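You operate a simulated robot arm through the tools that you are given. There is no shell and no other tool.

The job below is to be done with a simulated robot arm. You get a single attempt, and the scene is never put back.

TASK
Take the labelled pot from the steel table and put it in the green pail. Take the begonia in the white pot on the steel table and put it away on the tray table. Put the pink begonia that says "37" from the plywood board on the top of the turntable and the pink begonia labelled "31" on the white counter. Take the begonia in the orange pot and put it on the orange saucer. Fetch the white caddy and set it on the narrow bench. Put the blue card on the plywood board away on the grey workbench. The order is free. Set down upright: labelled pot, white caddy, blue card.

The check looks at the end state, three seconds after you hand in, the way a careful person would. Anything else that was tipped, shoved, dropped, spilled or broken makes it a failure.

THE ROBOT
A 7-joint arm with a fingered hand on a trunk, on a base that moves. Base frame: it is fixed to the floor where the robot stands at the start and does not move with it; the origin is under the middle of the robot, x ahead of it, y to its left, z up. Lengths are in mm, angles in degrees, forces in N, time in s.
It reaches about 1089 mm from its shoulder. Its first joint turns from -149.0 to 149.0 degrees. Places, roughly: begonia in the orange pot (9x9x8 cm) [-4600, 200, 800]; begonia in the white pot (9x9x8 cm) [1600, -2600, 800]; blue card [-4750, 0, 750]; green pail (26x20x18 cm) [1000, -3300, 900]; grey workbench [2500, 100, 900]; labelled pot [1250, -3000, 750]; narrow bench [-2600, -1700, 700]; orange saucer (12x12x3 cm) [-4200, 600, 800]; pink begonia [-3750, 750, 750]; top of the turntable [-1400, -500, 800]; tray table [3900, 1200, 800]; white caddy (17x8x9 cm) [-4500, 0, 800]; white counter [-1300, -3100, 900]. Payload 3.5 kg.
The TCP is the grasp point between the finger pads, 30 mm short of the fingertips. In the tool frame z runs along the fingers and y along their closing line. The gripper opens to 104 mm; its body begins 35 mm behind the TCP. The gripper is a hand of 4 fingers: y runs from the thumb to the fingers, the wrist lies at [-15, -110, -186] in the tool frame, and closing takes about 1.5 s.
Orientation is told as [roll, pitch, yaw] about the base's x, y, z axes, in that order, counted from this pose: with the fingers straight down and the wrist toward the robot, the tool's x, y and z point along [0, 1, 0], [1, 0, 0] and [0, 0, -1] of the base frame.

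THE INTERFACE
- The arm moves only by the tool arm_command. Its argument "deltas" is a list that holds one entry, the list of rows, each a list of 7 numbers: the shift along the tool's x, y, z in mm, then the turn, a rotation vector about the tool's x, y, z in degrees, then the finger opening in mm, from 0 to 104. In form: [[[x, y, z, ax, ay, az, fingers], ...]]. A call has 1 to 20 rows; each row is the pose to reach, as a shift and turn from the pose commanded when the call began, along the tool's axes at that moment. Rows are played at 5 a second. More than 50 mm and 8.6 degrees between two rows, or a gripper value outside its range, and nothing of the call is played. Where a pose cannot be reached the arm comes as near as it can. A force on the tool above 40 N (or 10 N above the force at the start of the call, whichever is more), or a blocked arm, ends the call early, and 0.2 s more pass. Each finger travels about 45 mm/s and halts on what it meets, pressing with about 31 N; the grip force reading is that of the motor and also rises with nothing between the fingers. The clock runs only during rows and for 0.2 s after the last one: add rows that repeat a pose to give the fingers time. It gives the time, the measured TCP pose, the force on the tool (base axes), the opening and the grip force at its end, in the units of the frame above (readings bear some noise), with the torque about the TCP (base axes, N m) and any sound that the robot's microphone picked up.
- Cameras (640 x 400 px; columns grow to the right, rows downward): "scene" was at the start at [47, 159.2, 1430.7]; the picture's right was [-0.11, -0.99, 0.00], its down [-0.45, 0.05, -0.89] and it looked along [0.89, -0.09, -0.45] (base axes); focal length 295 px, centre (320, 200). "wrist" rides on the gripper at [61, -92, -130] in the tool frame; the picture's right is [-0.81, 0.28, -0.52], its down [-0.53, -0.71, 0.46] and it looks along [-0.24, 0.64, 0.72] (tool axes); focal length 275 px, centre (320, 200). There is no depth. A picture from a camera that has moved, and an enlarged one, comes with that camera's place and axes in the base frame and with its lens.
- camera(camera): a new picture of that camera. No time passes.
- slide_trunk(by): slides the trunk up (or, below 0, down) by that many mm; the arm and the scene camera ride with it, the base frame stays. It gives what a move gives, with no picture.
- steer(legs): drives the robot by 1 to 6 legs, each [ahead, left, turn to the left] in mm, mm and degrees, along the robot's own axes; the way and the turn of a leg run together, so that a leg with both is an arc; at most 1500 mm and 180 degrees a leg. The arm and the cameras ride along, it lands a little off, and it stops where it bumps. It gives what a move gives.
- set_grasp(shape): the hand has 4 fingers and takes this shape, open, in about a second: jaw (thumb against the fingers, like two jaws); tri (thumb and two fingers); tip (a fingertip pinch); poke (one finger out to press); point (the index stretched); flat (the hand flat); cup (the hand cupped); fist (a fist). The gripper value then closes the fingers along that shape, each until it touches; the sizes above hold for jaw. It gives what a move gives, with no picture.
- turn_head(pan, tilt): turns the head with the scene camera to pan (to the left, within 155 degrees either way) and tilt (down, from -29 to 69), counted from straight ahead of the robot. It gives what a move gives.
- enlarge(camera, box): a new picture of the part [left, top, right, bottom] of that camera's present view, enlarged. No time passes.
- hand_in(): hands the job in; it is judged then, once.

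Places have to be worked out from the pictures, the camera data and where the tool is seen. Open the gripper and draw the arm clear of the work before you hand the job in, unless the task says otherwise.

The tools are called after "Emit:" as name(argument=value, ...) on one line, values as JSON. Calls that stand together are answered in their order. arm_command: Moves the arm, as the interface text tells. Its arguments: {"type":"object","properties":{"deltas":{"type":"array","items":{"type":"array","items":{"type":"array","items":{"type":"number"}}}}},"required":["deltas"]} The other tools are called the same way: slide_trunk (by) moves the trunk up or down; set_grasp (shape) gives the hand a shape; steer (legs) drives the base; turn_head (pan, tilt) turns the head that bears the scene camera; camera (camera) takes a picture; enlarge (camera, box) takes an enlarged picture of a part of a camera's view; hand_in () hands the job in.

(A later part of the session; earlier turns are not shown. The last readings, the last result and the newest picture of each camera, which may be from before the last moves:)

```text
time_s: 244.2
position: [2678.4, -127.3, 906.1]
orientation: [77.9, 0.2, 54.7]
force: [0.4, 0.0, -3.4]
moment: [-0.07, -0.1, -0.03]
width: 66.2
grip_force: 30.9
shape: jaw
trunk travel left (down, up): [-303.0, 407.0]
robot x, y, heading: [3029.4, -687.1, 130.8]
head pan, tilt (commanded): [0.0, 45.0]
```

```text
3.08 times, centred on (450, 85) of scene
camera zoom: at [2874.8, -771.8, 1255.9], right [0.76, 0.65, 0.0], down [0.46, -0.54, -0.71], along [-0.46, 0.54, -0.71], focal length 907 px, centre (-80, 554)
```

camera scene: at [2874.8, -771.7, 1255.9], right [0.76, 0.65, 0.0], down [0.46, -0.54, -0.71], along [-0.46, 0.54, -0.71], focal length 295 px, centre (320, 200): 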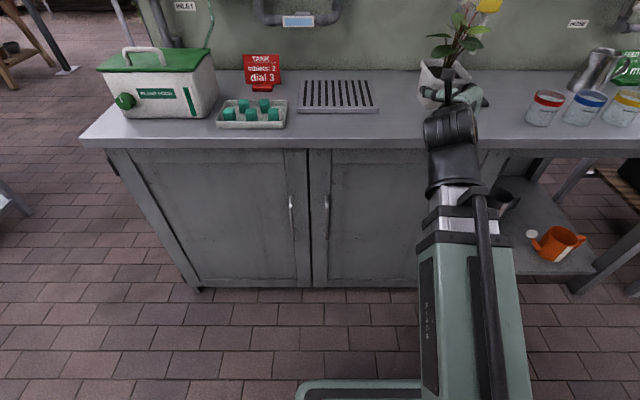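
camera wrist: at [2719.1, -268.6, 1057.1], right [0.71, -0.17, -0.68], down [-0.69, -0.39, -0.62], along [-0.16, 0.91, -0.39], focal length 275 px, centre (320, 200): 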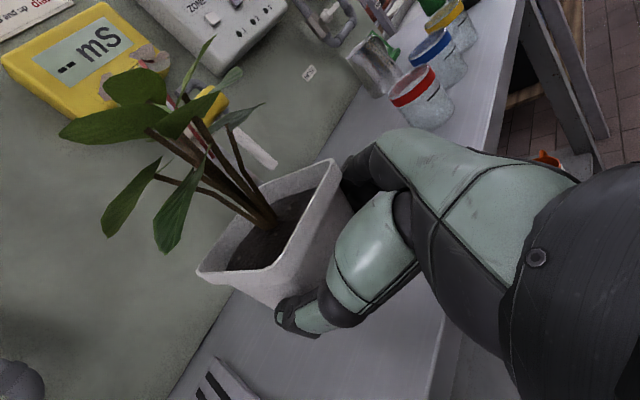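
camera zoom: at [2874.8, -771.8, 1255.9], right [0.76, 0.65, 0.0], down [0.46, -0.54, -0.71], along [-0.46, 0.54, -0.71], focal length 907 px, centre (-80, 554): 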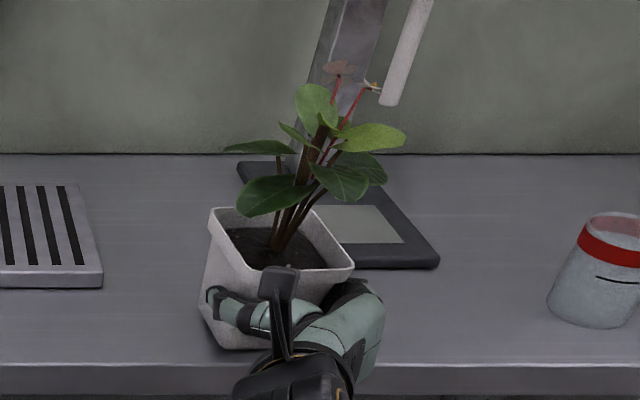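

The bench top is lower than I thought (scale plate triangulates to z≈857, bench ≈848), which puts the pot too near the front edge (v≈−1850). I raise 10 mm and shift it ~43 mm further in before setting down.

Emit:
arm_command(deltas=[[[9.8, 0, -2.1, 0, 0, 0, 50], [14.3, 1.2, 19, 0, 0, 0, 50], [18.9, 2.5, 40.5, 0, 0, 0, 50], [18.9, 2.5, 40.5, 0, 0, 0, 50]]])

Emit:
enlarge(camera="scene", box=[360, 20, 540, 150])

Emit:
camera(camera="wrist")

```text
time_s: 245.2
position: [2645.0, -101.1, 916.1]
orientation: [77.9, 0.1, 54.7]
force: [0.7, -0.7, -2.6]
moment: [-0.04, -0.09, 0.02]
width: 66.5
grip_force: 30.4
shape: jaw
trunk travel left (down, up): [-303.0, 407.0]
robot x, y, heading: [3024.8, -686.8, 130.7]
head pan, tilt (commanded): [0.0, 45.0]
```

```text
3.08 times, centred on (450, 85) of scene
camera zoom: at [2874.7, -771.7, 1255.9], right [0.76, 0.65, 0.0], down [0.46, -0.54, -0.71], along [-0.46, 0.54, -0.71], focal length 907 px, centre (-80, 554)
```

zoom: 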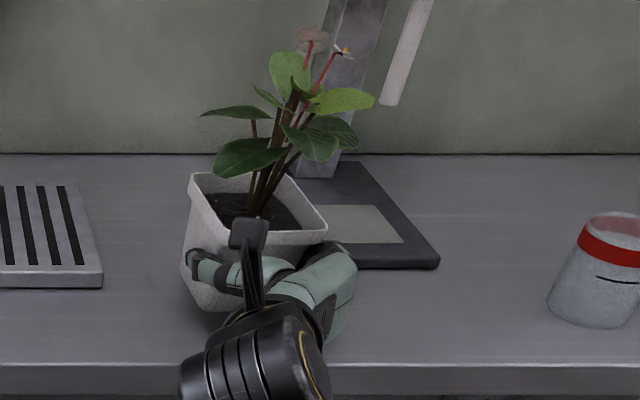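

```text
taken
camera wrist: at [2684.8, -242.8, 1002.5], right [0.71, -0.17, -0.68], down [-0.69, -0.39, -0.62], along [-0.16, 0.91, -0.39], focal length 275 px, centre (320, 200)
```

wrist: 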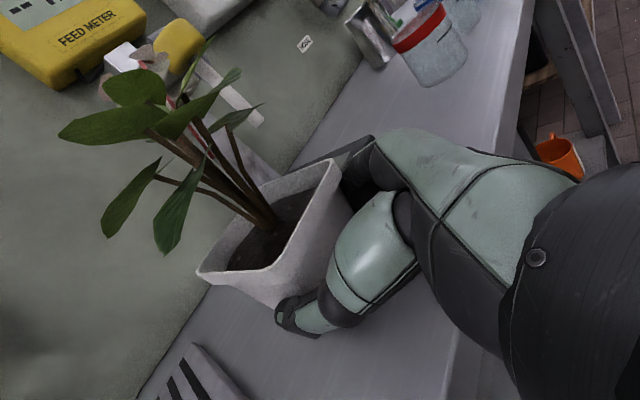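

Now the pot centre is at u≈1929, v≈−1775. I lower to contact in small steps.

Emit:
arm_command(deltas=[[[-3.9, 0, 0.8, 0, 0, 0, 50], [-7.8, 0, 1.7, 0, 0, 0, 50], [-10.7, 0, 2.3, 0, 0, 0, 50], [-12.7, 0, 2.7, 0, 0, 0, 50], [-14.7, 0, 3.1, 0, 0, 0, 50], [-16.6, 0, 3.5, 0, 0, 0, 50], [-18.6, 0, 4, 0, 0, 0, 50], [-20.5, 0, 4.4, 0, 0, 0, 50], [-22.5, 0, 4.8, 0, 0, 0, 50]]])

```text
time_s: 247.2
position: [2645.8, -102.0, 896.6]
orientation: [78.1, 0.0, 54.5]
force: [-4.1, -0.1, 22.7]
moment: [0.68, 0.04, 0.08]
width: 66.4
grip_force: 30.8
shape: jaw
trunk travel left (down, up): [-303.0, 407.0]
robot x, y, heading: [3024.6, -686.9, 130.5]
head pan, tilt (commanded): [0.0, 45.0]
```

Contact at TCP z≈897 (bench ≈847). I relieve the pressure by ~3 mm and open.

Emit:
arm_command(deltas=[[[2.4, 0, -0.5, 0, 0, 0, 50], [2.4, 0, -0.5, 0, 0, 0, 50], [2.4, 0, -0.5, 0, 0, 0, 70], [2.4, 0, -0.5, 0, 0, 0, 78], [2.4, 0, -0.5, 0, 0, 0, 86], [2.4, 0, -0.5, 0, 0, 0, 94], [2.4, 0, -0.5, 0, 0, 0, 104], [2.4, 0, -0.5, 0, 0, 0, 104]]])

Emit:
enlarge(camera="scene", box=[360, 20, 540, 150])

Emit:
camera(camera="wrist")

```text
time_s: 249.0
position: [2645.5, -100.0, 897.3]
orientation: [78.0, 0.1, 54.6]
force: [-0.2, -1.3, 0.1]
moment: [0.02, 0.0, -0.03]
width: 103.5
grip_force: 0.1
shape: jaw
trunk travel left (down, up): [-303.0, 407.0]
robot x, y, heading: [3024.8, -689.9, 130.5]
head pan, tilt (commanded): [0.0, 45.0]
```

```text
3.08 times, centred on (450, 85) of scene
camera zoom: at [2874.9, -771.9, 1255.9], right [0.76, 0.65, 0.0], down [0.46, -0.54, -0.71], along [-0.46, 0.54, -0.71], focal length 907 px, centre (-80, 554)
```

zoom: 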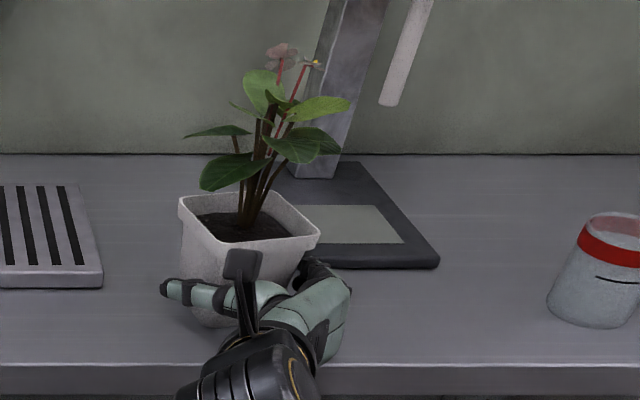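

```text
taken
camera wrist: at [2685.8, -241.7, 983.1], right [0.71, -0.17, -0.68], down [-0.69, -0.39, -0.62], along [-0.16, 0.91, -0.39], focal length 275 px, centre (320, 200)
```

wrist: 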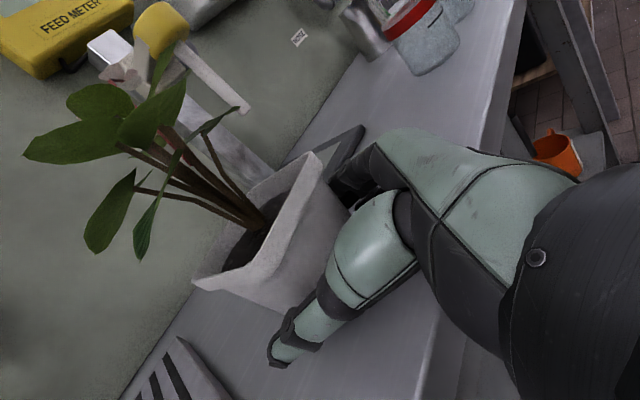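

The pot stands upright on the bench. I enlarge both views to measure its exact pose for the steeper regrasp.

Emit:
enlarge(camera="wrist", box=[160, 120, 360, 340])

Emit:
enlarge(camera="scene", box=[400, 50, 480, 150])

```text
1.82 times, centred on (260, 230) of wrist
camera zoom: at [2685.8, -241.7, 983.1], right [0.71, -0.17, -0.68], down [-0.69, -0.39, -0.62], along [-0.16, 0.91, -0.39], focal length 500 px, centre (429, 146)
```

zoom: 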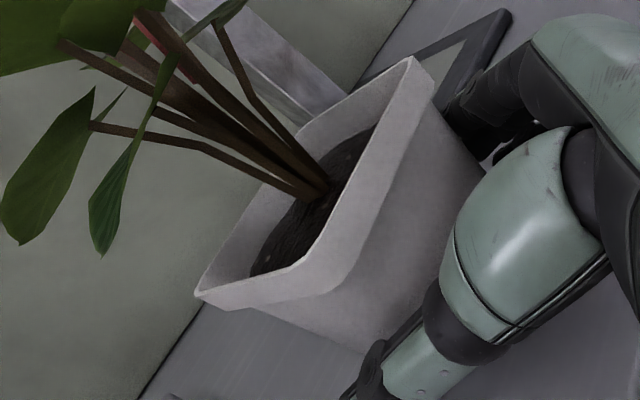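

```text
4.00 times, centred on (440, 100) of scene
camera zoom: at [2874.9, -771.9, 1255.9], right [0.76, 0.65, 0.0], down [0.46, -0.54, -0.71], along [-0.46, 0.54, -0.71], focal length 1179 px, centre (-160, 600)
```

zoom: 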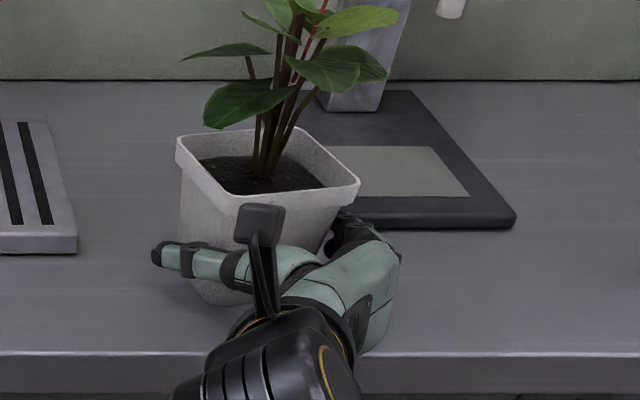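

Accurate triangulation shows the pot's centre is 51 mm ahead and ~19 mm right of the TCP – I had been holding it off-centre. I move the hand 15 mm right, back off, then rotate to a 36° downward tilt.

Emit:
arm_command(deltas=[[[0, 8, 0, 0, 0, 0, 104], [0, 15, 0, 0, 0, 0, 104], [-4.5, 15, -21, 0, 0, 0, 104], [-9, 15, -42, 0, 0, 0, 104], [-13.5, 15, -64, 0, 0, 0, 104], [-13.5, 15, -64, 0, 0, 0, 104]]])

Emit:
enlarge(camera="scene", box=[400, 50, 480, 150])

```text
time_s: 250.4
position: [2701.8, -115.8, 898.3]
orientation: [78.0, 0.1, 54.6]
force: [0.0, -0.6, 0.6]
moment: [0.0, -0.02, 0.02]
width: 103.9
grip_force: 0.0
shape: jaw
out of reach, approached as far as the arm can: row 5, 6
trunk travel left (down, up): [-303.0, 407.0]
robot x, y, heading: [3024.3, -691.5, 130.6]
head pan, tilt (commanded): [0.0, 45.0]
```

```text
4.00 times, centred on (440, 100) of scene
camera zoom: at [2874.9, -771.9, 1255.9], right [0.76, 0.65, 0.0], down [0.46, -0.54, -0.71], along [-0.46, 0.54, -0.71], focal length 1179 px, centre (-160, 600)
```

zoom: 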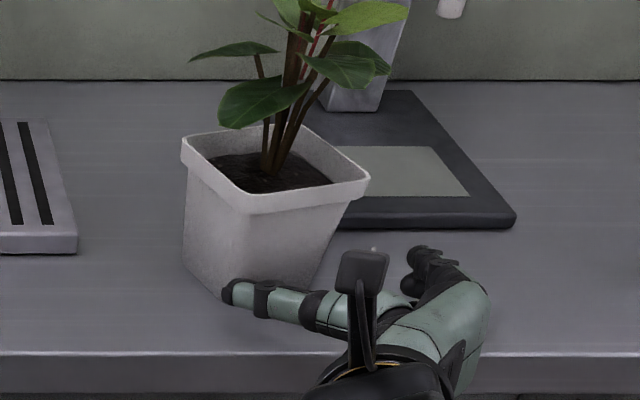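

The pot is free-standing again. The arm is at its minimum extension, so I back the robot up 80 mm, then triangulate the pot once more with both cameras.

Emit:
steer(legs=[[-80, 0, 0]])

Emit:
enlarge(camera="scene", box=[390, 30, 490, 130])

Emit:
enlarge(camera="wrist", box=[100, 60, 340, 300])

```text
time_s: 251.5
position: [2753.5, -178.2, 898.2]
orientation: [77.9, 0.0, 54.6]
force: [-0.8, 0.5, -0.1]
moment: [0.02, 0.0, 0.0]
width: 104.1
grip_force: 0.1
shape: jaw
trunk travel left (down, up): [-303.0, 407.0]
robot x, y, heading: [3080.2, -746.1, 130.7]
head pan, tilt (commanded): [0.0, 45.0]
```

```text
4.00 times, centred on (440, 80) of scene
camera zoom: at [2927.6, -833.2, 1255.9], right [0.76, 0.65, 0.0], down [0.46, -0.54, -0.71], along [-0.46, 0.54, -0.71], focal length 1179 px, centre (-160, 680)
```

zoom: 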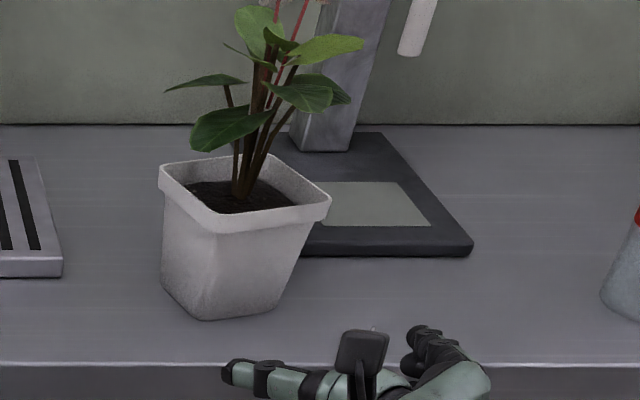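

```text
1.67 times, centred on (220, 180) of wrist
camera zoom: at [2793.2, -318.7, 985.2], right [0.71, -0.17, -0.68], down [-0.69, -0.39, -0.62], along [-0.16, 0.91, -0.39], focal length 459 px, centre (487, 233)
```

zoom: 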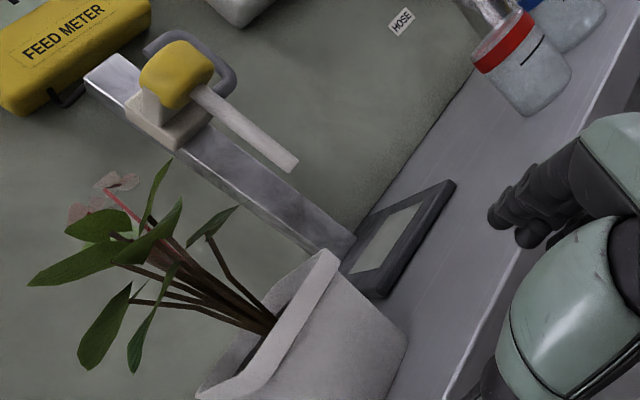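

The pot's base and rim centres agree: pot centre ≈190 mm ahead and ≈27 mm right of the TCP, bench z≈848, rim ≈928. I raise the hand 62 mm, shift 26 mm right, and tilt the fingers down to 36°.

Emit:
arm_command(deltas=[[[20, 9, -4, 0, -8, 0, 104], [40, 18, -8, 0, -16, 0, 104], [60.6, 26, -12.9, 0, -24, 0, 104], [60.6, 26, -12.9, 0, -24, 0, 104], [60.6, 26, -12.9, 0, -24, 0, 104]]])

Emit:
camera(camera="wrist")

Emit:
enlarge(camera="scene", box=[390, 30, 490, 130])

```text
time_s: 252.7
position: [2769.0, -155.4, 960.3]
orientation: [53.8, 0.1, 54.6]
force: [0.0, 0.6, -0.8]
moment: [0.01, 0.0, 0.01]
width: 104.3
grip_force: 0.1
shape: jaw
trunk travel left (down, up): [-303.0, 407.0]
robot x, y, heading: [3078.8, -749.0, 131.0]
head pan, tilt (commanded): [0.0, 45.0]
```

```text
taken
camera wrist: at [2771.8, -271.2, 1086.7], right [0.89, -0.29, -0.35], down [-0.46, -0.55, -0.7], along [0.01, 0.78, -0.63], focal length 275 px, centre (320, 200)
```

wrist: 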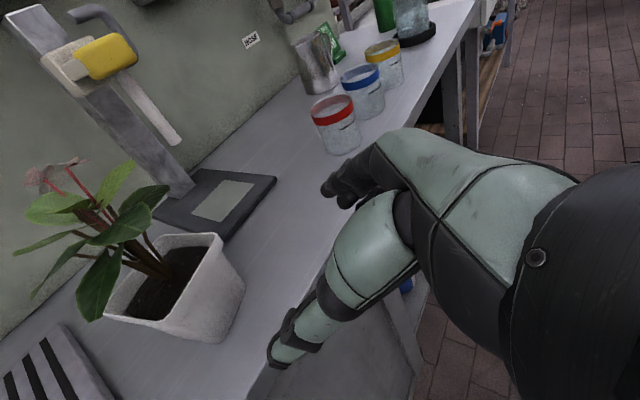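

```text
4.00 times, centred on (440, 80) of scene
camera zoom: at [2927.7, -833.3, 1255.9], right [0.76, 0.65, 0.0], down [0.46, -0.54, -0.71], along [-0.46, 0.54, -0.71], focal length 1179 px, centre (-160, 680)
```

zoom: 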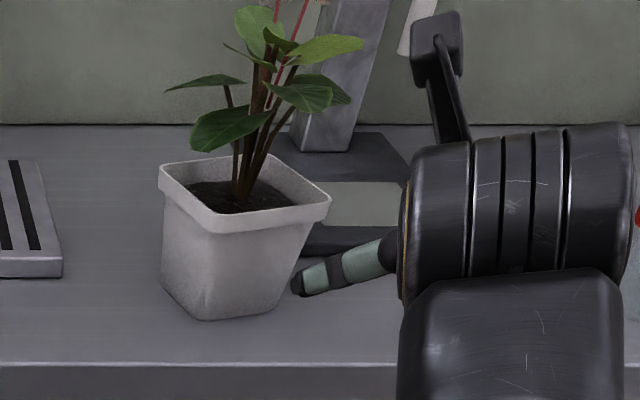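

The hand is tilted now and the wrist camera sees the pot from above. I enlarge it to fix the rim corners.

Emit:
enlarge(camera="wrist", box=[70, 200, 290, 370])

```text
2.35 times, centred on (180, 285) of wrist
camera zoom: at [2771.8, -271.2, 1086.7], right [0.89, -0.29, -0.35], down [-0.46, -0.55, -0.7], along [0.01, 0.78, -0.63], focal length 648 px, centre (649, 0)
```

zoom: 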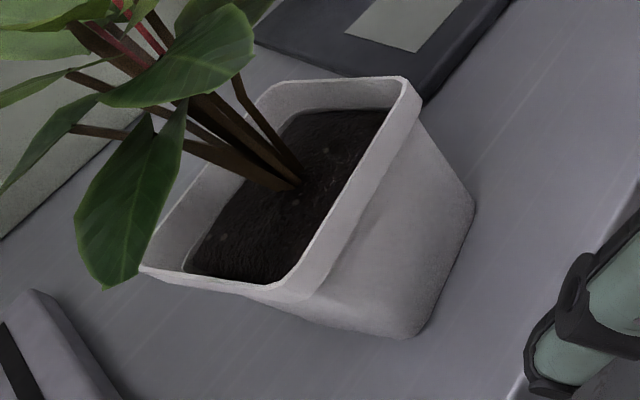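

The wrist camera, triangulated from two poses, gives the rim at z≈932, centre (2614,−68), heading ≈149°, so the pot is 176 ahead and 19 left of the axis (the scene camera has a small tilt bias). I go to the pre-grasp pose aligned with it.

Emit:
arm_command(deltas=[[[18, -4, 25, 1.2, 0, -0.9, 104], [35, -8, 50, 2.4, 0, -1.7, 104], [52.9, -12.3, 75.6, 3.55, 0, -2.6, 104], [52.9, -12.3, 75.6, 3.55, 0, -2.6, 104]]])

Emit:
enlarge(camera="wrist", box=[100, 140, 360, 380])

Emit:
camera(camera="scene")

```text
time_s: 253.7
position: [2687.1, -112.2, 958.4]
orientation: [53.8, 0.1, 59.0]
force: [0.4, 0.6, 0.2]
moment: [-0.01, 0.02, 0.01]
width: 103.5
grip_force: 0.2
shape: jaw
trunk travel left (down, up): [-303.0, 407.0]
robot x, y, heading: [3078.7, -747.7, 130.8]
head pan, tilt (commanded): [0.0, 45.0]
```

```text
1.67 times, centred on (230, 260) of wrist
camera zoom: at [2698.9, -227.5, 1083.8], right [0.91, -0.23, -0.35], down [-0.41, -0.59, -0.7], along [-0.05, 0.78, -0.63], focal length 459 px, centre (470, 100)
```

zoom: 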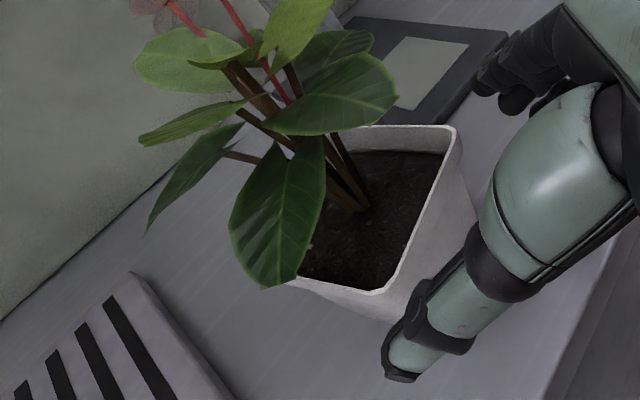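

```text
taken
camera scene: at [2927.6, -833.3, 1255.9], right [0.76, 0.65, 0.0], down [0.46, -0.54, -0.71], along [-0.46, 0.54, -0.71], focal length 295 px, centre (320, 200)
```

scene: 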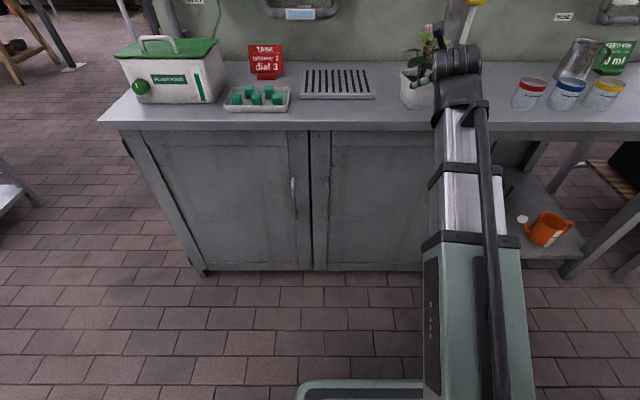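

Projected corners match to 2–3 mm. I advance 68 mm along the finger direction to straddle the pot just under the rim.

Emit:
arm_command(deltas=[[[0, 0, 25, 0, 0, 0, 104], [0, 0, 50, 0, 0, 0, 104], [0, 0, 68, 0, 0, 0, 104], [0, 0, 68, 0, 0, 0, 104]]])

Emit:
enlarge(camera="wrist", box=[100, 100, 400, 380])

Emit:
enlarge(camera="scene", box=[390, 30, 490, 130])

```text
time_s: 254.7
position: [2639.6, -85.9, 918.1]
orientation: [53.9, 0.2, 59.1]
force: [0.6, -0.6, 1.0]
moment: [0.01, -0.02, 0.04]
width: 103.8
grip_force: 0.0
shape: jaw
trunk travel left (down, up): [-303.0, 407.0]
robot x, y, heading: [3077.8, -744.6, 130.8]
head pan, tilt (commanded): [0.0, 45.0]
```

```text
1.43 times, centred on (250, 240) of wrist
camera zoom: at [2651.0, -199.7, 1043.8], right [0.91, -0.23, -0.35], down [-0.41, -0.58, -0.7], along [-0.05, 0.78, -0.62], focal length 393 px, centre (420, 143)
```

zoom: 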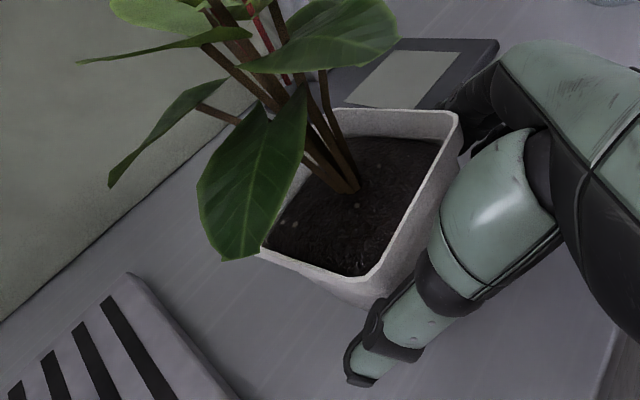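

```text
4.00 times, centred on (440, 80) of scene
camera zoom: at [2927.7, -833.4, 1255.9], right [0.76, 0.65, 0.0], down [0.46, -0.54, -0.71], along [-0.46, 0.54, -0.71], focal length 1179 px, centre (-160, 680)
```

zoom: 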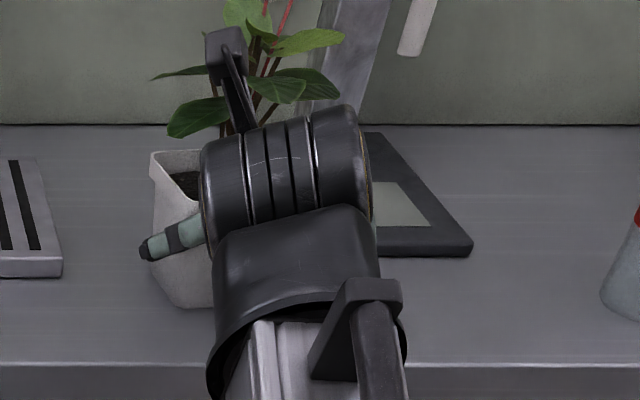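

The splayed thumb base pushed the pot ~15 mm ahead and turned it ~9°; the hand's opening is V-shaped, so only a shallow grasp is possible, as before. I back off, re-align to the pot's heading and come in more gently and slightly lower.

Emit:
arm_command(deltas=[[[0, 0, -12, 0, 0, 0, 104], [0, 0, -25, 0, 0, 0, 104], [-1.5, -1.7, -21, -3.6, 0, 2.65, 104], [-2.9, -3.4, -17.2, -7.26, 0, 5.3, 104], [-2.9, -3.4, -17.2, -7.26, 0, 5.3, 104]]])

Emit:
enlarge(camera="wrist", box=[100, 100, 400, 380])

Emit:
enlarge(camera="scene", box=[390, 30, 490, 130])

```text
time_s: 255.9
position: [2651.4, -96.7, 925.9]
orientation: [53.7, 0.2, 50.0]
force: [-0.1, 0.6, 0.5]
moment: [0.0, 0.01, 0.0]
width: 103.8
grip_force: 0.1
shape: jaw
trunk travel left (down, up): [-303.0, 407.0]
robot x, y, heading: [3077.1, -750.1, 130.8]
head pan, tilt (commanded): [0.0, 45.0]
```

```text
1.43 times, centred on (250, 240) of wrist
camera zoom: at [2643.9, -210.5, 1051.4], right [0.86, -0.37, -0.35], down [-0.5, -0.51, -0.7], along [0.08, 0.78, -0.63], focal length 393 px, centre (420, 143)
```

zoom: 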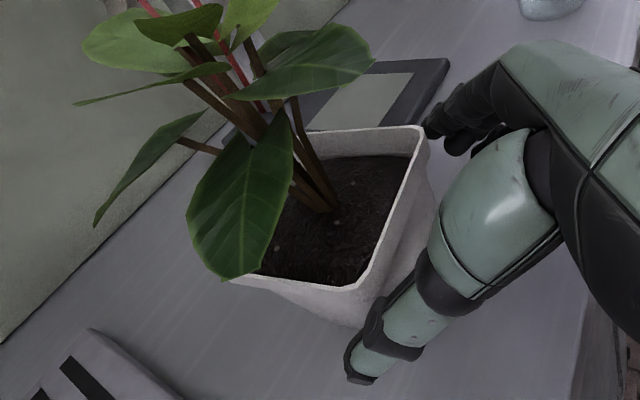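

```text
4.00 times, centred on (440, 80) of scene
camera zoom: at [2927.6, -833.3, 1255.9], right [0.76, 0.65, 0.0], down [0.46, -0.54, -0.71], along [-0.46, 0.54, -0.71], focal length 1179 px, centre (-160, 680)
```

zoom: 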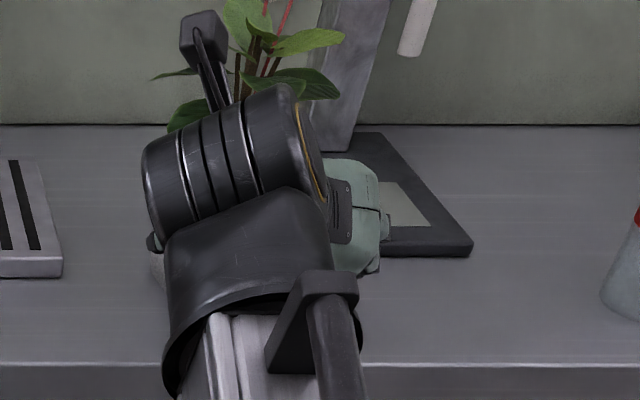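

Pot centre is 60 mm ahead, centred laterally. I advance 19 mm and close.

Emit:
arm_command(deltas=[[[0, 0, 10, 0, 0, 0, 104], [0, 0, 19, 0, 0, 0, 104], [0, 0, 19, 0, 0, 0, 94], [0, 0, 19, 0, 0, 0, 84], [0, 0, 19, 0, 0, 0, 74], [0, 0, 19, 0, 0, 0, 64], [0, 0, 19, 0, 0, 0, 54], [0, 0, 19, 0, 0, 0, 50], [0, 0, 19, 0, 0, 0, 50], [0, 0, 19, 0, 0, 0, 50]]])

Emit:
enlarge(camera="wrist", box=[100, 100, 400, 380])

```text
time_s: 258.1
position: [2638.6, -86.5, 915.3]
orientation: [53.8, 0.0, 50.1]
force: [-0.3, 0.2, -0.3]
moment: [-0.06, -0.08, -0.05]
width: 68.0
grip_force: 30.6
shape: jaw
trunk travel left (down, up): [-303.0, 407.0]
robot x, y, heading: [3078.9, -744.6, 130.9]
head pan, tilt (commanded): [0.0, 45.0]
```

```text
1.43 times, centred on (250, 240) of wrist
camera zoom: at [2632.1, -201.5, 1040.5], right [0.86, -0.36, -0.35], down [-0.5, -0.51, -0.7], along [0.07, 0.78, -0.63], focal length 393 px, centre (420, 143)
```

zoom: 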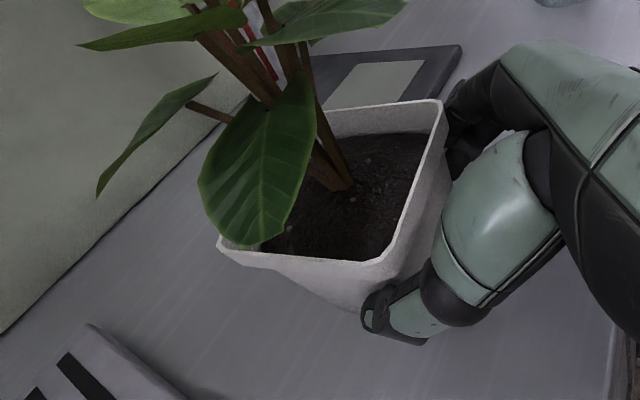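

Closed at 68 mm, 31 N. I lift 40 mm and look for any slip or tilt.

Emit:
arm_command(deltas=[[[8, 0, -6, 0, 0, 0, 50], [16, 0, -12, 0, 0, 0, 50], [24.2, 0, -17.7, 0, 0, 0, 50], [32.3, 0, -23.6, 0, 0, 0, 50], [32.3, 0, -23.6, 0, 0, 0, 50], [32.3, 0, -23.6, 0, 0, 0, 50]]])

Emit:
enlarge(camera="wrist", box=[100, 100, 400, 380])

Emit:
camera(camera="scene")

```text
time_s: 259.5
position: [2638.2, -85.8, 955.3]
orientation: [53.7, 0.1, 50.1]
force: [0.6, 0.0, -2.6]
moment: [-0.06, -0.05, 0.0]
width: 67.9
grip_force: 31.0
shape: jaw
trunk travel left (down, up): [-303.0, 407.0]
robot x, y, heading: [3079.8, -748.9, 131.0]
head pan, tilt (commanded): [0.0, 45.0]
```

```text
1.43 times, centred on (250, 240) of wrist
camera zoom: at [2631.0, -201.0, 1081.1], right [0.86, -0.36, -0.35], down [-0.5, -0.51, -0.7], along [0.07, 0.78, -0.63], focal length 393 px, centre (420, 143)
```

zoom: 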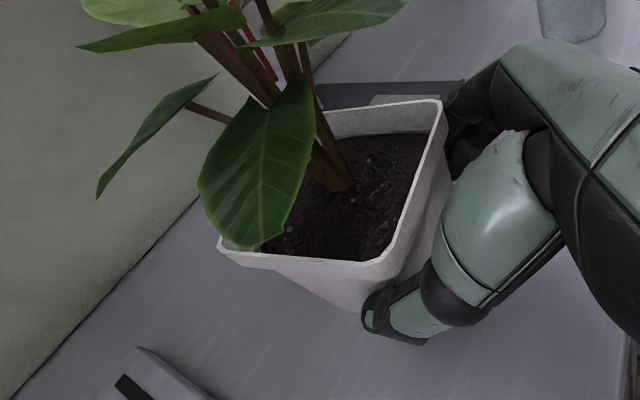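

```text
taken
camera scene: at [2927.5, -833.1, 1255.9], right [0.76, 0.65, 0.0], down [0.46, -0.54, -0.71], along [-0.46, 0.54, -0.71], focal length 295 px, centre (320, 200)
```

scene: 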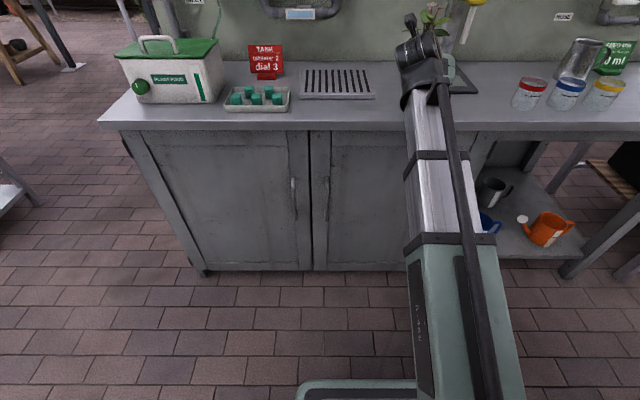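

The pot sits in the hand exactly as gripped. I raise the trunk by 200, retract the arm 130 mm, turn right to face along the corridor and drive on to the tray table's back.

Emit:
slide_trunk(by=200)

Emit:
arm_command(deltas=[[[-19, 0, -26, 0, 0, 0, 50], [-38, 0, -52, 0, 0, 0, 50], [-57, 0, -78, 0, 0, 0, 50], [-77, 0, -105, 0, 0, 0, 50], [-77, 0, -105, 0, 0, 0, 50]]])

Emit:
steer(legs=[[0, 0, -90], [1100, 0, 0]])

Emit:
turn_head(pan=20, tilt=25)

Emit:
camera(camera="scene")

Emit:
camera(camera="wrist")

```text
time_s: 261.6
position: [2637.0, -86.6, 1155.3]
orientation: [53.8, 0.0, 50.1]
force: [0.1, 0.3, -3.6]
moment: [-0.05, -0.09, -0.01]
width: 68.1
grip_force: 30.4
shape: jaw
trunk travel left (down, up): [-503.0, 207.0]
robot x, y, heading: [3079.6, -749.3, 130.6]
head pan, tilt (commanded): [0.0, 45.0]
```

```text
time_s: 262.8
position: [2738.5, -169.6, 1155.4]
orientation: [53.8, 0.1, 50.1]
force: [0.4, -0.9, -2.7]
moment: [-0.06, -0.08, 0.0]
width: 67.7
grip_force: 31.3
shape: jaw
trunk travel left (down, up): [-503.0, 207.0]
robot x, y, heading: [3076.7, -748.6, 130.8]
head pan, tilt (commanded): [0.0, 45.0]
```

```text
time_s: 272.2
position: [4484.7, 278.0, 1153.9]
orientation: [53.8, 0.0, -40.3]
force: [-0.8, 0.4, -3.4]
moment: [-0.08, 0.07, -0.01]
width: 67.5
grip_force: 31.0
shape: jaw
trunk travel left (down, up): [-503.0, 207.0]
robot x, y, heading: [3904.1, -59.4, 40.5]
head pan, tilt (commanded): [0.0, 45.0]
```

```text
time_s: 273.1
position: [4483.4, 279.2, 1155.7]
orientation: [53.9, 0.1, -40.3]
force: [0.1, 0.4, -2.6]
moment: [-0.05, 0.08, 0.02]
width: 67.8
grip_force: 31.7
shape: jaw
trunk travel left (down, up): [-503.0, 207.0]
robot x, y, heading: [3901.0, -59.8, 40.5]
head pan, tilt (commanded): [20.0, 25.0]
```

```text
taken
camera scene: at [3805.9, 119.7, 1486.4], right [0.87, -0.49, 0.0], down [-0.21, -0.37, -0.91], along [0.45, 0.79, -0.42], focal length 295 px, centre (320, 200)
```

scene: 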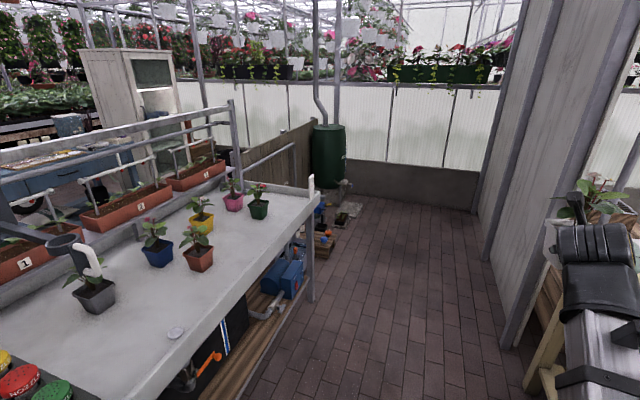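

```text
taken
camera wrist: at [4369.1, 284.9, 1280.2], right [-0.37, -0.86, -0.35], down [-0.51, 0.5, -0.7], along [0.78, -0.08, -0.63], focal length 275 px, centre (320, 200)
```

wrist: 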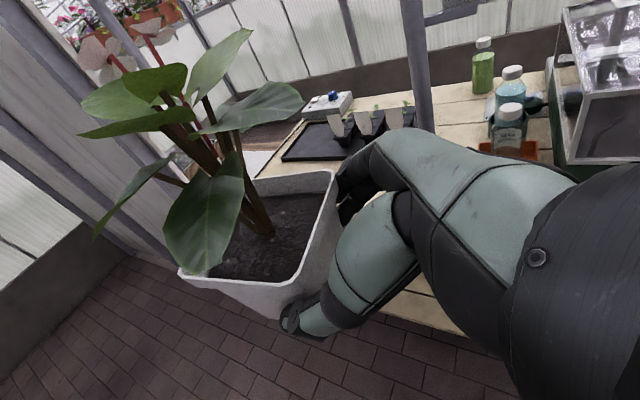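

The tray table is on my left with the free strip near its back-right. I drive 920 mm further, turn left to face it, and move up.

Emit:
steer(legs=[[920, 0, 0], [0, 0, 90.3]])

Emit:
turn_head(pan=0, tilt=42)

Emit:
camera(camera="scene")

Emit:
camera(camera="wrist")

```text
time_s: 281.8
position: [4248.2, 1107.2, 1154.2]
orientation: [53.8, 0.1, 51.5]
force: [0.1, 0.0, -3.1]
moment: [-0.08, -0.08, -0.02]
width: 67.7
grip_force: 31.0
shape: jaw
trunk travel left (down, up): [-503.0, 207.0]
robot x, y, heading: [4608.4, 537.9, 132.6]
head pan, tilt (commanded): [20.0, 25.0]
```

```text
time_s: 282.6
position: [4247.6, 1108.8, 1154.3]
orientation: [53.7, 0.2, 51.6]
force: [0.6, -0.3, -2.6]
moment: [-0.06, -0.08, 0.02]
width: 67.6
grip_force: 30.6
shape: jaw
trunk travel left (down, up): [-503.0, 207.0]
robot x, y, heading: [4604.8, 536.1, 132.0]
head pan, tilt (commanded): [0.0, 42.0]
```

```text
taken
camera scene: at [4453.9, 452.5, 1460.3], right [0.74, 0.67, 0.0], down [0.45, -0.49, -0.74], along [-0.5, 0.55, -0.67], focal length 295 px, centre (320, 200)
```

scene: 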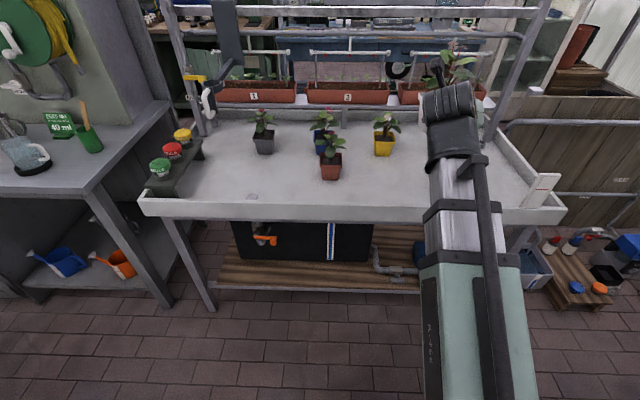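

```text
taken
camera wrist: at [4244.7, 993.6, 1280.2], right [0.87, -0.34, -0.35], down [-0.49, -0.53, -0.7], along [0.05, 0.78, -0.63], focal length 275 px, centre (320, 200)
```

wrist: 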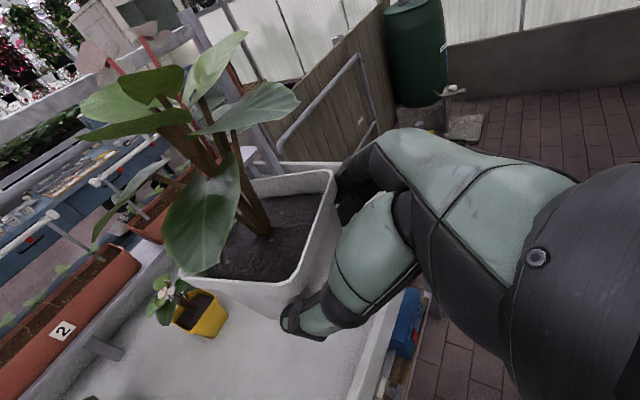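

I see the free tray area between the red-brown pot and the green pot (in front of the yellow one). My pot is laterally right for it; I drive 150 mm ahead, keeping it high, and check.

Emit:
steer(legs=[[150, 0, 0]])

Emit:
camera(camera="wrist")

Emit:
camera(camera="scene")

```text
time_s: 284.0
position: [4146.5, 1220.0, 1154.9]
orientation: [53.8, 0.1, 51.6]
force: [-0.1, -0.2, -3.6]
moment: [-0.08, -0.06, 0.0]
width: 67.6
grip_force: 30.8
shape: jaw
trunk travel left (down, up): [-503.0, 207.0]
robot x, y, heading: [4501.8, 651.0, 131.8]
head pan, tilt (commanded): [0.0, 42.0]
```

```text
taken
camera wrist: at [4144.5, 1104.6, 1280.0], right [0.87, -0.34, -0.35], down [-0.49, -0.53, -0.7], along [0.05, 0.78, -0.63], focal length 275 px, centre (320, 200)
```

wrist: 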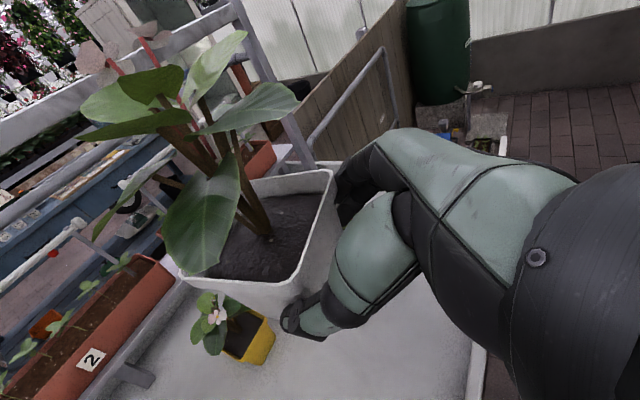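

```text
taken
camera scene: at [4353.2, 563.3, 1460.2], right [0.74, 0.67, 0.0], down [0.45, -0.5, -0.74], along [-0.5, 0.55, -0.67], focal length 295 px, centre (320, 200)
```

scene: 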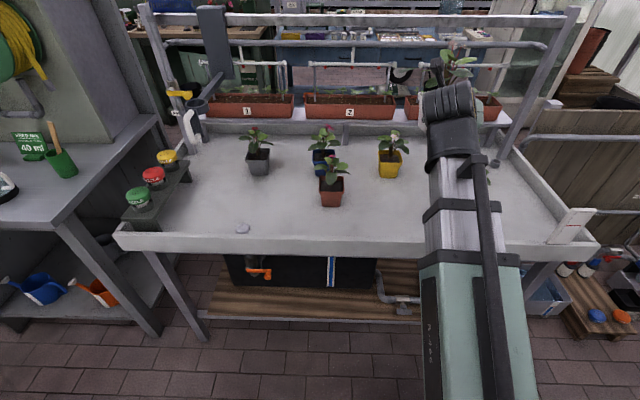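

The wrist view confirms the yellow pot is ~230 mm beyond and the rim ~115 mm behind my pot. I move the pot 45 mm further in, then lower the trunk by 300 and check.

Emit:
arm_command(deltas=[[[13, 4, 18, 0, 0, 0, 50], [26.1, 8.4, 35.7, 0, 0, 0, 50], [26.1, 8.4, 35.7, 0, 0, 0, 50]]])

Emit:
slide_trunk(by=-300)

Emit:
camera(camera="wrist")

Emit:
camera(camera="scene")

```text
time_s: 284.8
position: [4118.3, 1253.5, 1153.3]
orientation: [53.7, 0.1, 51.6]
force: [-0.1, 0.0, -4.0]
moment: [-0.09, -0.08, 0.02]
width: 67.6
grip_force: 30.9
shape: jaw
trunk travel left (down, up): [-503.0, 207.0]
robot x, y, heading: [4505.0, 648.6, 132.2]
head pan, tilt (commanded): [0.0, 42.0]
```

```text
time_s: 287.8
position: [4117.7, 1254.6, 853.3]
orientation: [53.7, 0.0, 51.7]
force: [-0.8, 0.6, -3.0]
moment: [-0.06, -0.1, -0.01]
width: 67.6
grip_force: 31.9
shape: jaw
trunk travel left (down, up): [-203.0, 507.0]
robot x, y, heading: [4505.4, 649.1, 132.3]
head pan, tilt (commanded): [0.0, 42.0]
```

```text
taken
camera wrist: at [4114.6, 1139.2, 979.4], right [0.87, -0.34, -0.35], down [-0.49, -0.53, -0.7], along [0.05, 0.78, -0.63], focal length 275 px, centre (320, 200)
```

wrist: 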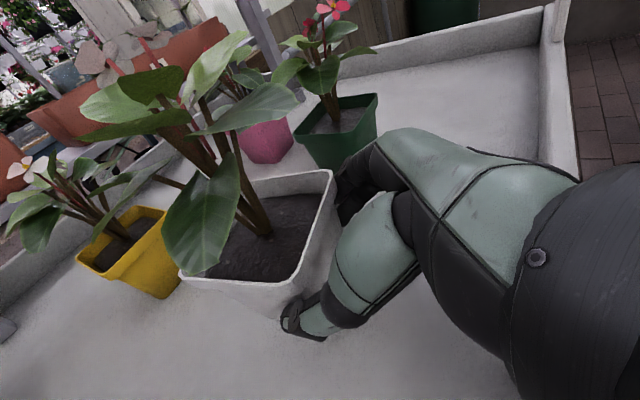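

```text
taken
camera scene: at [4353.5, 563.0, 1160.3], right [0.74, 0.67, 0.0], down [0.45, -0.5, -0.74], along [-0.5, 0.55, -0.67], focal length 295 px, centre (320, 200)
```

scene: 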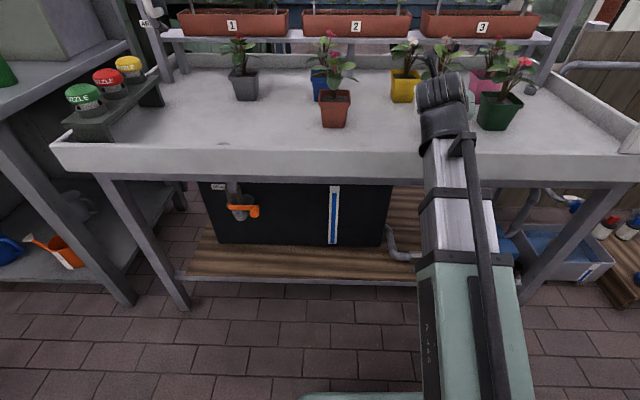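

Neighbouring pots are all well clear (yellow ~290 mm, green ~280 mm). I lower 36 mm, then in 2.5 mm steps until contact.

Emit:
arm_command(deltas=[[[-7.3, 0, 5.3, 0, 0, 0, 50], [-14.5, 0, 10.6, 0, 0, 0, 50], [-21.8, 0, 15.9, 0, 0, 0, 50], [-29, 0, 21.3, 0, 0, 0, 50], [-31, 0, 22.7, 0, 0, 0, 50], [-33, 0, 24.2, 0, 0, 0, 50], [-35, 0, 25.7, 0, 0, 0, 50], [-37, 0, 27.1, 0, 0, 0, 50], [-39, 0, 28.6, 0, 0, 0, 50], [-41, 0, 30, 0, 0, 0, 50]]])

Emit:
camera(camera="wrist")

Emit:
enlarge(camera="scene", box=[380, 20, 560, 160])

```text
time_s: 290.0
position: [4119.4, 1252.5, 805.3]
orientation: [54.1, -0.1, 51.6]
force: [1.1, -0.8, 26.7]
moment: [0.5, 0.24, 0.13]
width: 66.0
grip_force: 30.9
shape: jaw
trunk travel left (down, up): [-203.0, 507.0]
robot x, y, heading: [4505.9, 650.0, 132.0]
head pan, tilt (commanded): [0.0, 42.0]
```

```text
taken
camera wrist: at [4115.6, 1137.5, 930.7], right [0.87, -0.34, -0.35], down [-0.49, -0.52, -0.7], along [0.05, 0.78, -0.62], focal length 275 px, centre (320, 200)
```

wrist: 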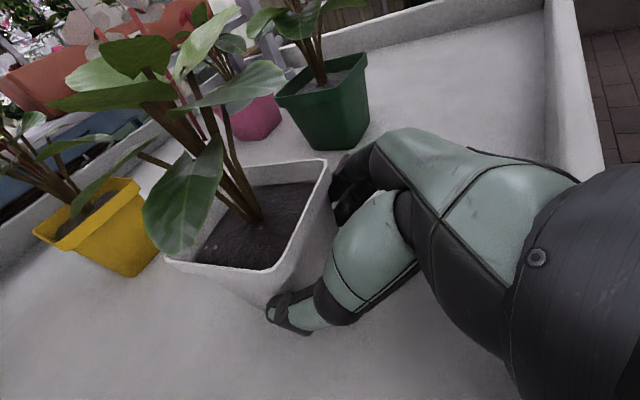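

```text
2.86 times, centred on (470, 90) of scene
camera zoom: at [4354.7, 561.1, 1160.4], right [0.74, 0.67, 0.0], down [0.45, -0.49, -0.74], along [-0.5, 0.55, -0.67], focal length 842 px, centre (-109, 514)
```

zoom: 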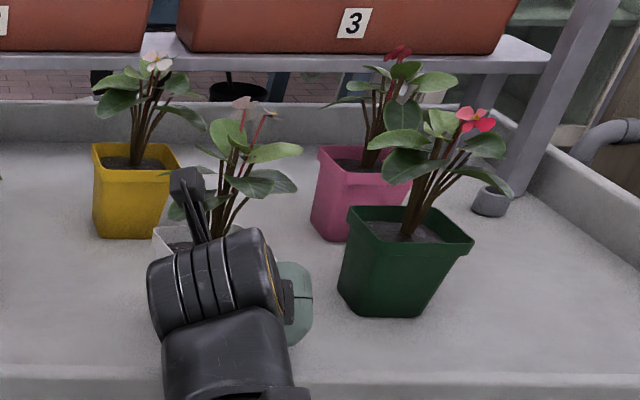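

Contact with the tray floor at TCP ≈805 (27 N). I ease off 3 mm and open the fingers.

Emit:
arm_command(deltas=[[[2.4, 0, -1.8, 0, 0, 0, 50], [2.4, 0, -1.8, 0, 0, 0, 66], [2.4, 0, -1.8, 0, 0, 0, 72], [2.4, 0, -1.8, 0, 0, 0, 80], [2.4, 0, -1.8, 0, 0, 0, 88], [2.4, 0, -1.8, 0, 0, 0, 96], [2.4, 0, -1.8, 0, 0, 0, 104], [2.4, 0, -1.8, 0, 0, 0, 104]]])

Emit:
camera(camera="wrist")

Emit:
enlarge(camera="scene", box=[380, 20, 560, 160])

```text
time_s: 291.8
position: [4118.3, 1253.9, 806.5]
orientation: [53.8, 0.1, 51.7]
force: [-0.6, 0.0, 0.2]
moment: [0.04, 0.01, -0.01]
width: 103.6
grip_force: 0.0
shape: jaw
trunk travel left (down, up): [-203.0, 507.0]
robot x, y, heading: [4506.7, 648.7, 132.2]
head pan, tilt (commanded): [0.0, 42.0]
```

```text
taken
camera wrist: at [4114.9, 1139.0, 932.2], right [0.87, -0.34, -0.35], down [-0.49, -0.53, -0.7], along [0.05, 0.78, -0.63], focal length 275 px, centre (320, 200)
```

wrist: 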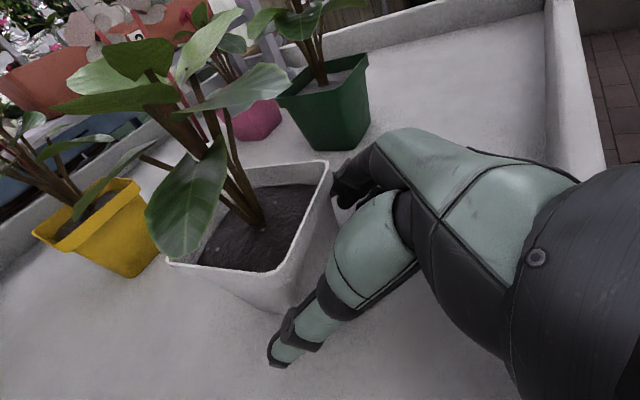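

```text
2.86 times, centred on (470, 90) of scene
camera zoom: at [4353.6, 562.8, 1160.2], right [0.74, 0.67, 0.0], down [0.45, -0.5, -0.74], along [-0.5, 0.55, -0.67], focal length 842 px, centre (-109, 514)
```

zoom: 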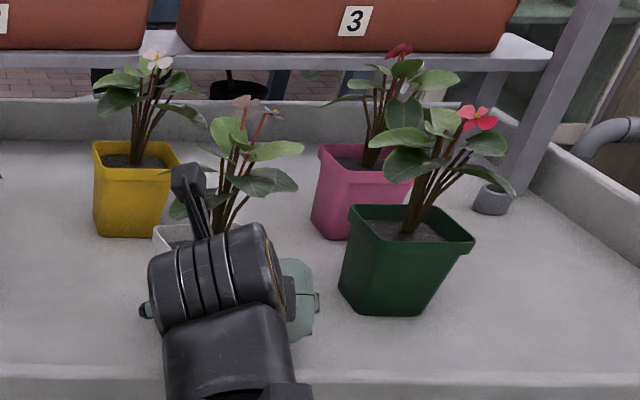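

Released; the pot stands upright. I withdraw along the fingers' axis (back and up).

Emit:
arm_command(deltas=[[[0, 0, -15, 0, 0, 0, 104], [0, 0, -35, 0, 0, 0, 104], [0, 0, -60, 0, 0, 0, 104], [0, 0, -90, 0, 0, 0, 104], [30, 0, -120, 0, 0, 0, 104], [70, 0, -140, 0, 0, 0, 104], [70, 0, -140, 0, 0, 0, 104]]])

Emit:
camera(camera="wrist")

Emit:
camera(camera="scene")

```text
time_s: 293.4
position: [4174.5, 1207.3, 945.4]
orientation: [53.8, 0.1, 51.7]
force: [-0.7, -0.7, 0.1]
moment: [0.05, -0.02, -0.05]
width: 103.8
grip_force: 0.0
shape: jaw
trunk travel left (down, up): [-203.0, 507.0]
robot x, y, heading: [4503.4, 651.0, 132.2]
head pan, tilt (commanded): [0.0, 42.0]
```

```text
taken
camera wrist: at [4171.5, 1093.2, 1071.3], right [0.87, -0.34, -0.35], down [-0.49, -0.53, -0.7], along [0.05, 0.78, -0.63], focal length 275 px, centre (320, 200)
```

wrist: 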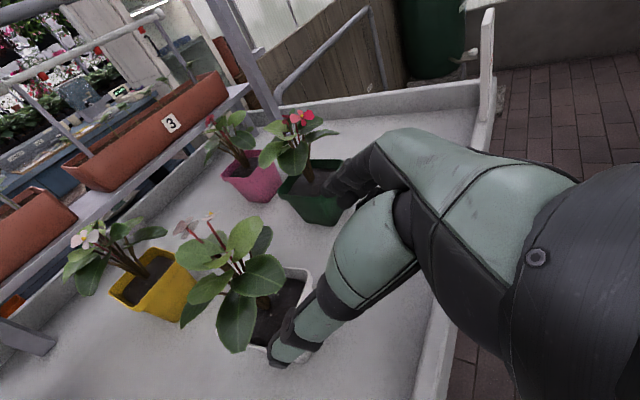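

```text
taken
camera scene: at [4353.6, 562.8, 1160.2], right [0.74, 0.67, 0.0], down [0.45, -0.5, -0.74], along [-0.5, 0.55, -0.67], focal length 295 px, centre (320, 200)
```

scene: 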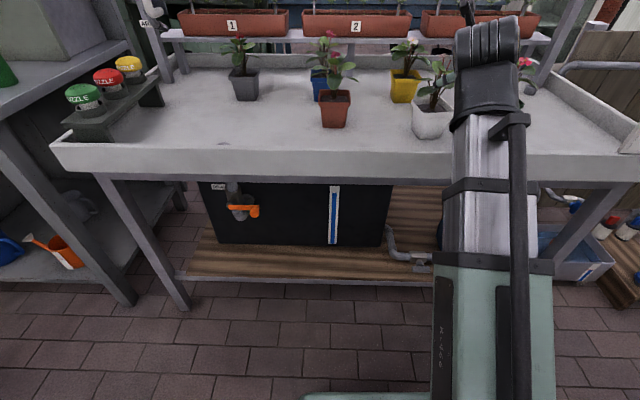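

The white-pot begonia now stands on the tray table. I raise the trunk, back away, turn left and drive back along the corridor.

Emit:
slide_trunk(by=220)

Emit:
steer(legs=[[-100, 0, 0], [0, 0, 88.7], [1500, 0, 0]])

Emit:
turn_head(pan=0, tilt=22)

Emit:
camera(camera="scene")

```text
time_s: 295.7
position: [4175.1, 1209.6, 1165.7]
orientation: [53.9, 0.1, 51.6]
force: [-0.4, 0.2, -0.8]
moment: [-0.02, 0.0, 0.0]
width: 103.7
grip_force: 0.1
shape: jaw
trunk travel left (down, up): [-423.0, 287.0]
robot x, y, heading: [4503.9, 647.8, 132.4]
head pan, tilt (commanded): [0.0, 42.0]
```

```text
time_s: 307.6
position: [2857.9, -693.8, 1165.8]
orientation: [53.7, 0.1, 139.0]
force: [0.4, 0.5, 0.8]
moment: [0.02, 0.01, -0.03]
width: 103.7
grip_force: 0.0
shape: jaw
trunk travel left (down, up): [-423.0, 287.0]
robot x, y, heading: [3428.4, -385.1, -140.5]
head pan, tilt (commanded): [0.0, 42.0]
```

```text
time_s: 308.5
position: [2857.3, -693.1, 1165.2]
orientation: [53.9, 0.1, 139.1]
force: [0.5, 0.6, -0.5]
moment: [0.0, 0.01, 0.0]
width: 103.8
grip_force: 0.1
shape: jaw
trunk travel left (down, up): [-423.0, 287.0]
robot x, y, heading: [3430.2, -387.6, -140.4]
head pan, tilt (commanded): [0.0, 22.0]
```

```text
taken
camera scene: at [3501.4, -549.5, 1411.3], right [-0.64, 0.77, 0.0], down [0.29, 0.24, -0.93], along [-0.71, -0.59, -0.38], focal length 295 px, centre (320, 200)
```

scene: 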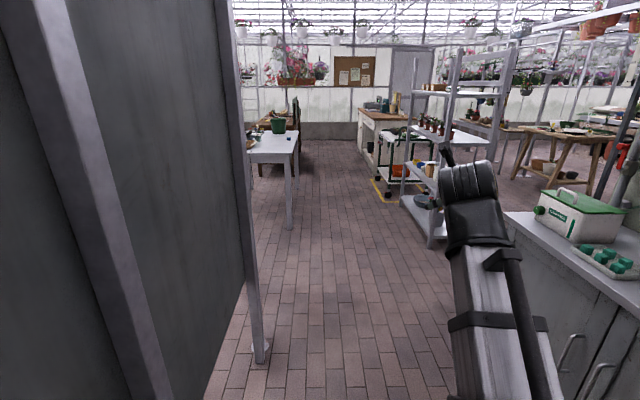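

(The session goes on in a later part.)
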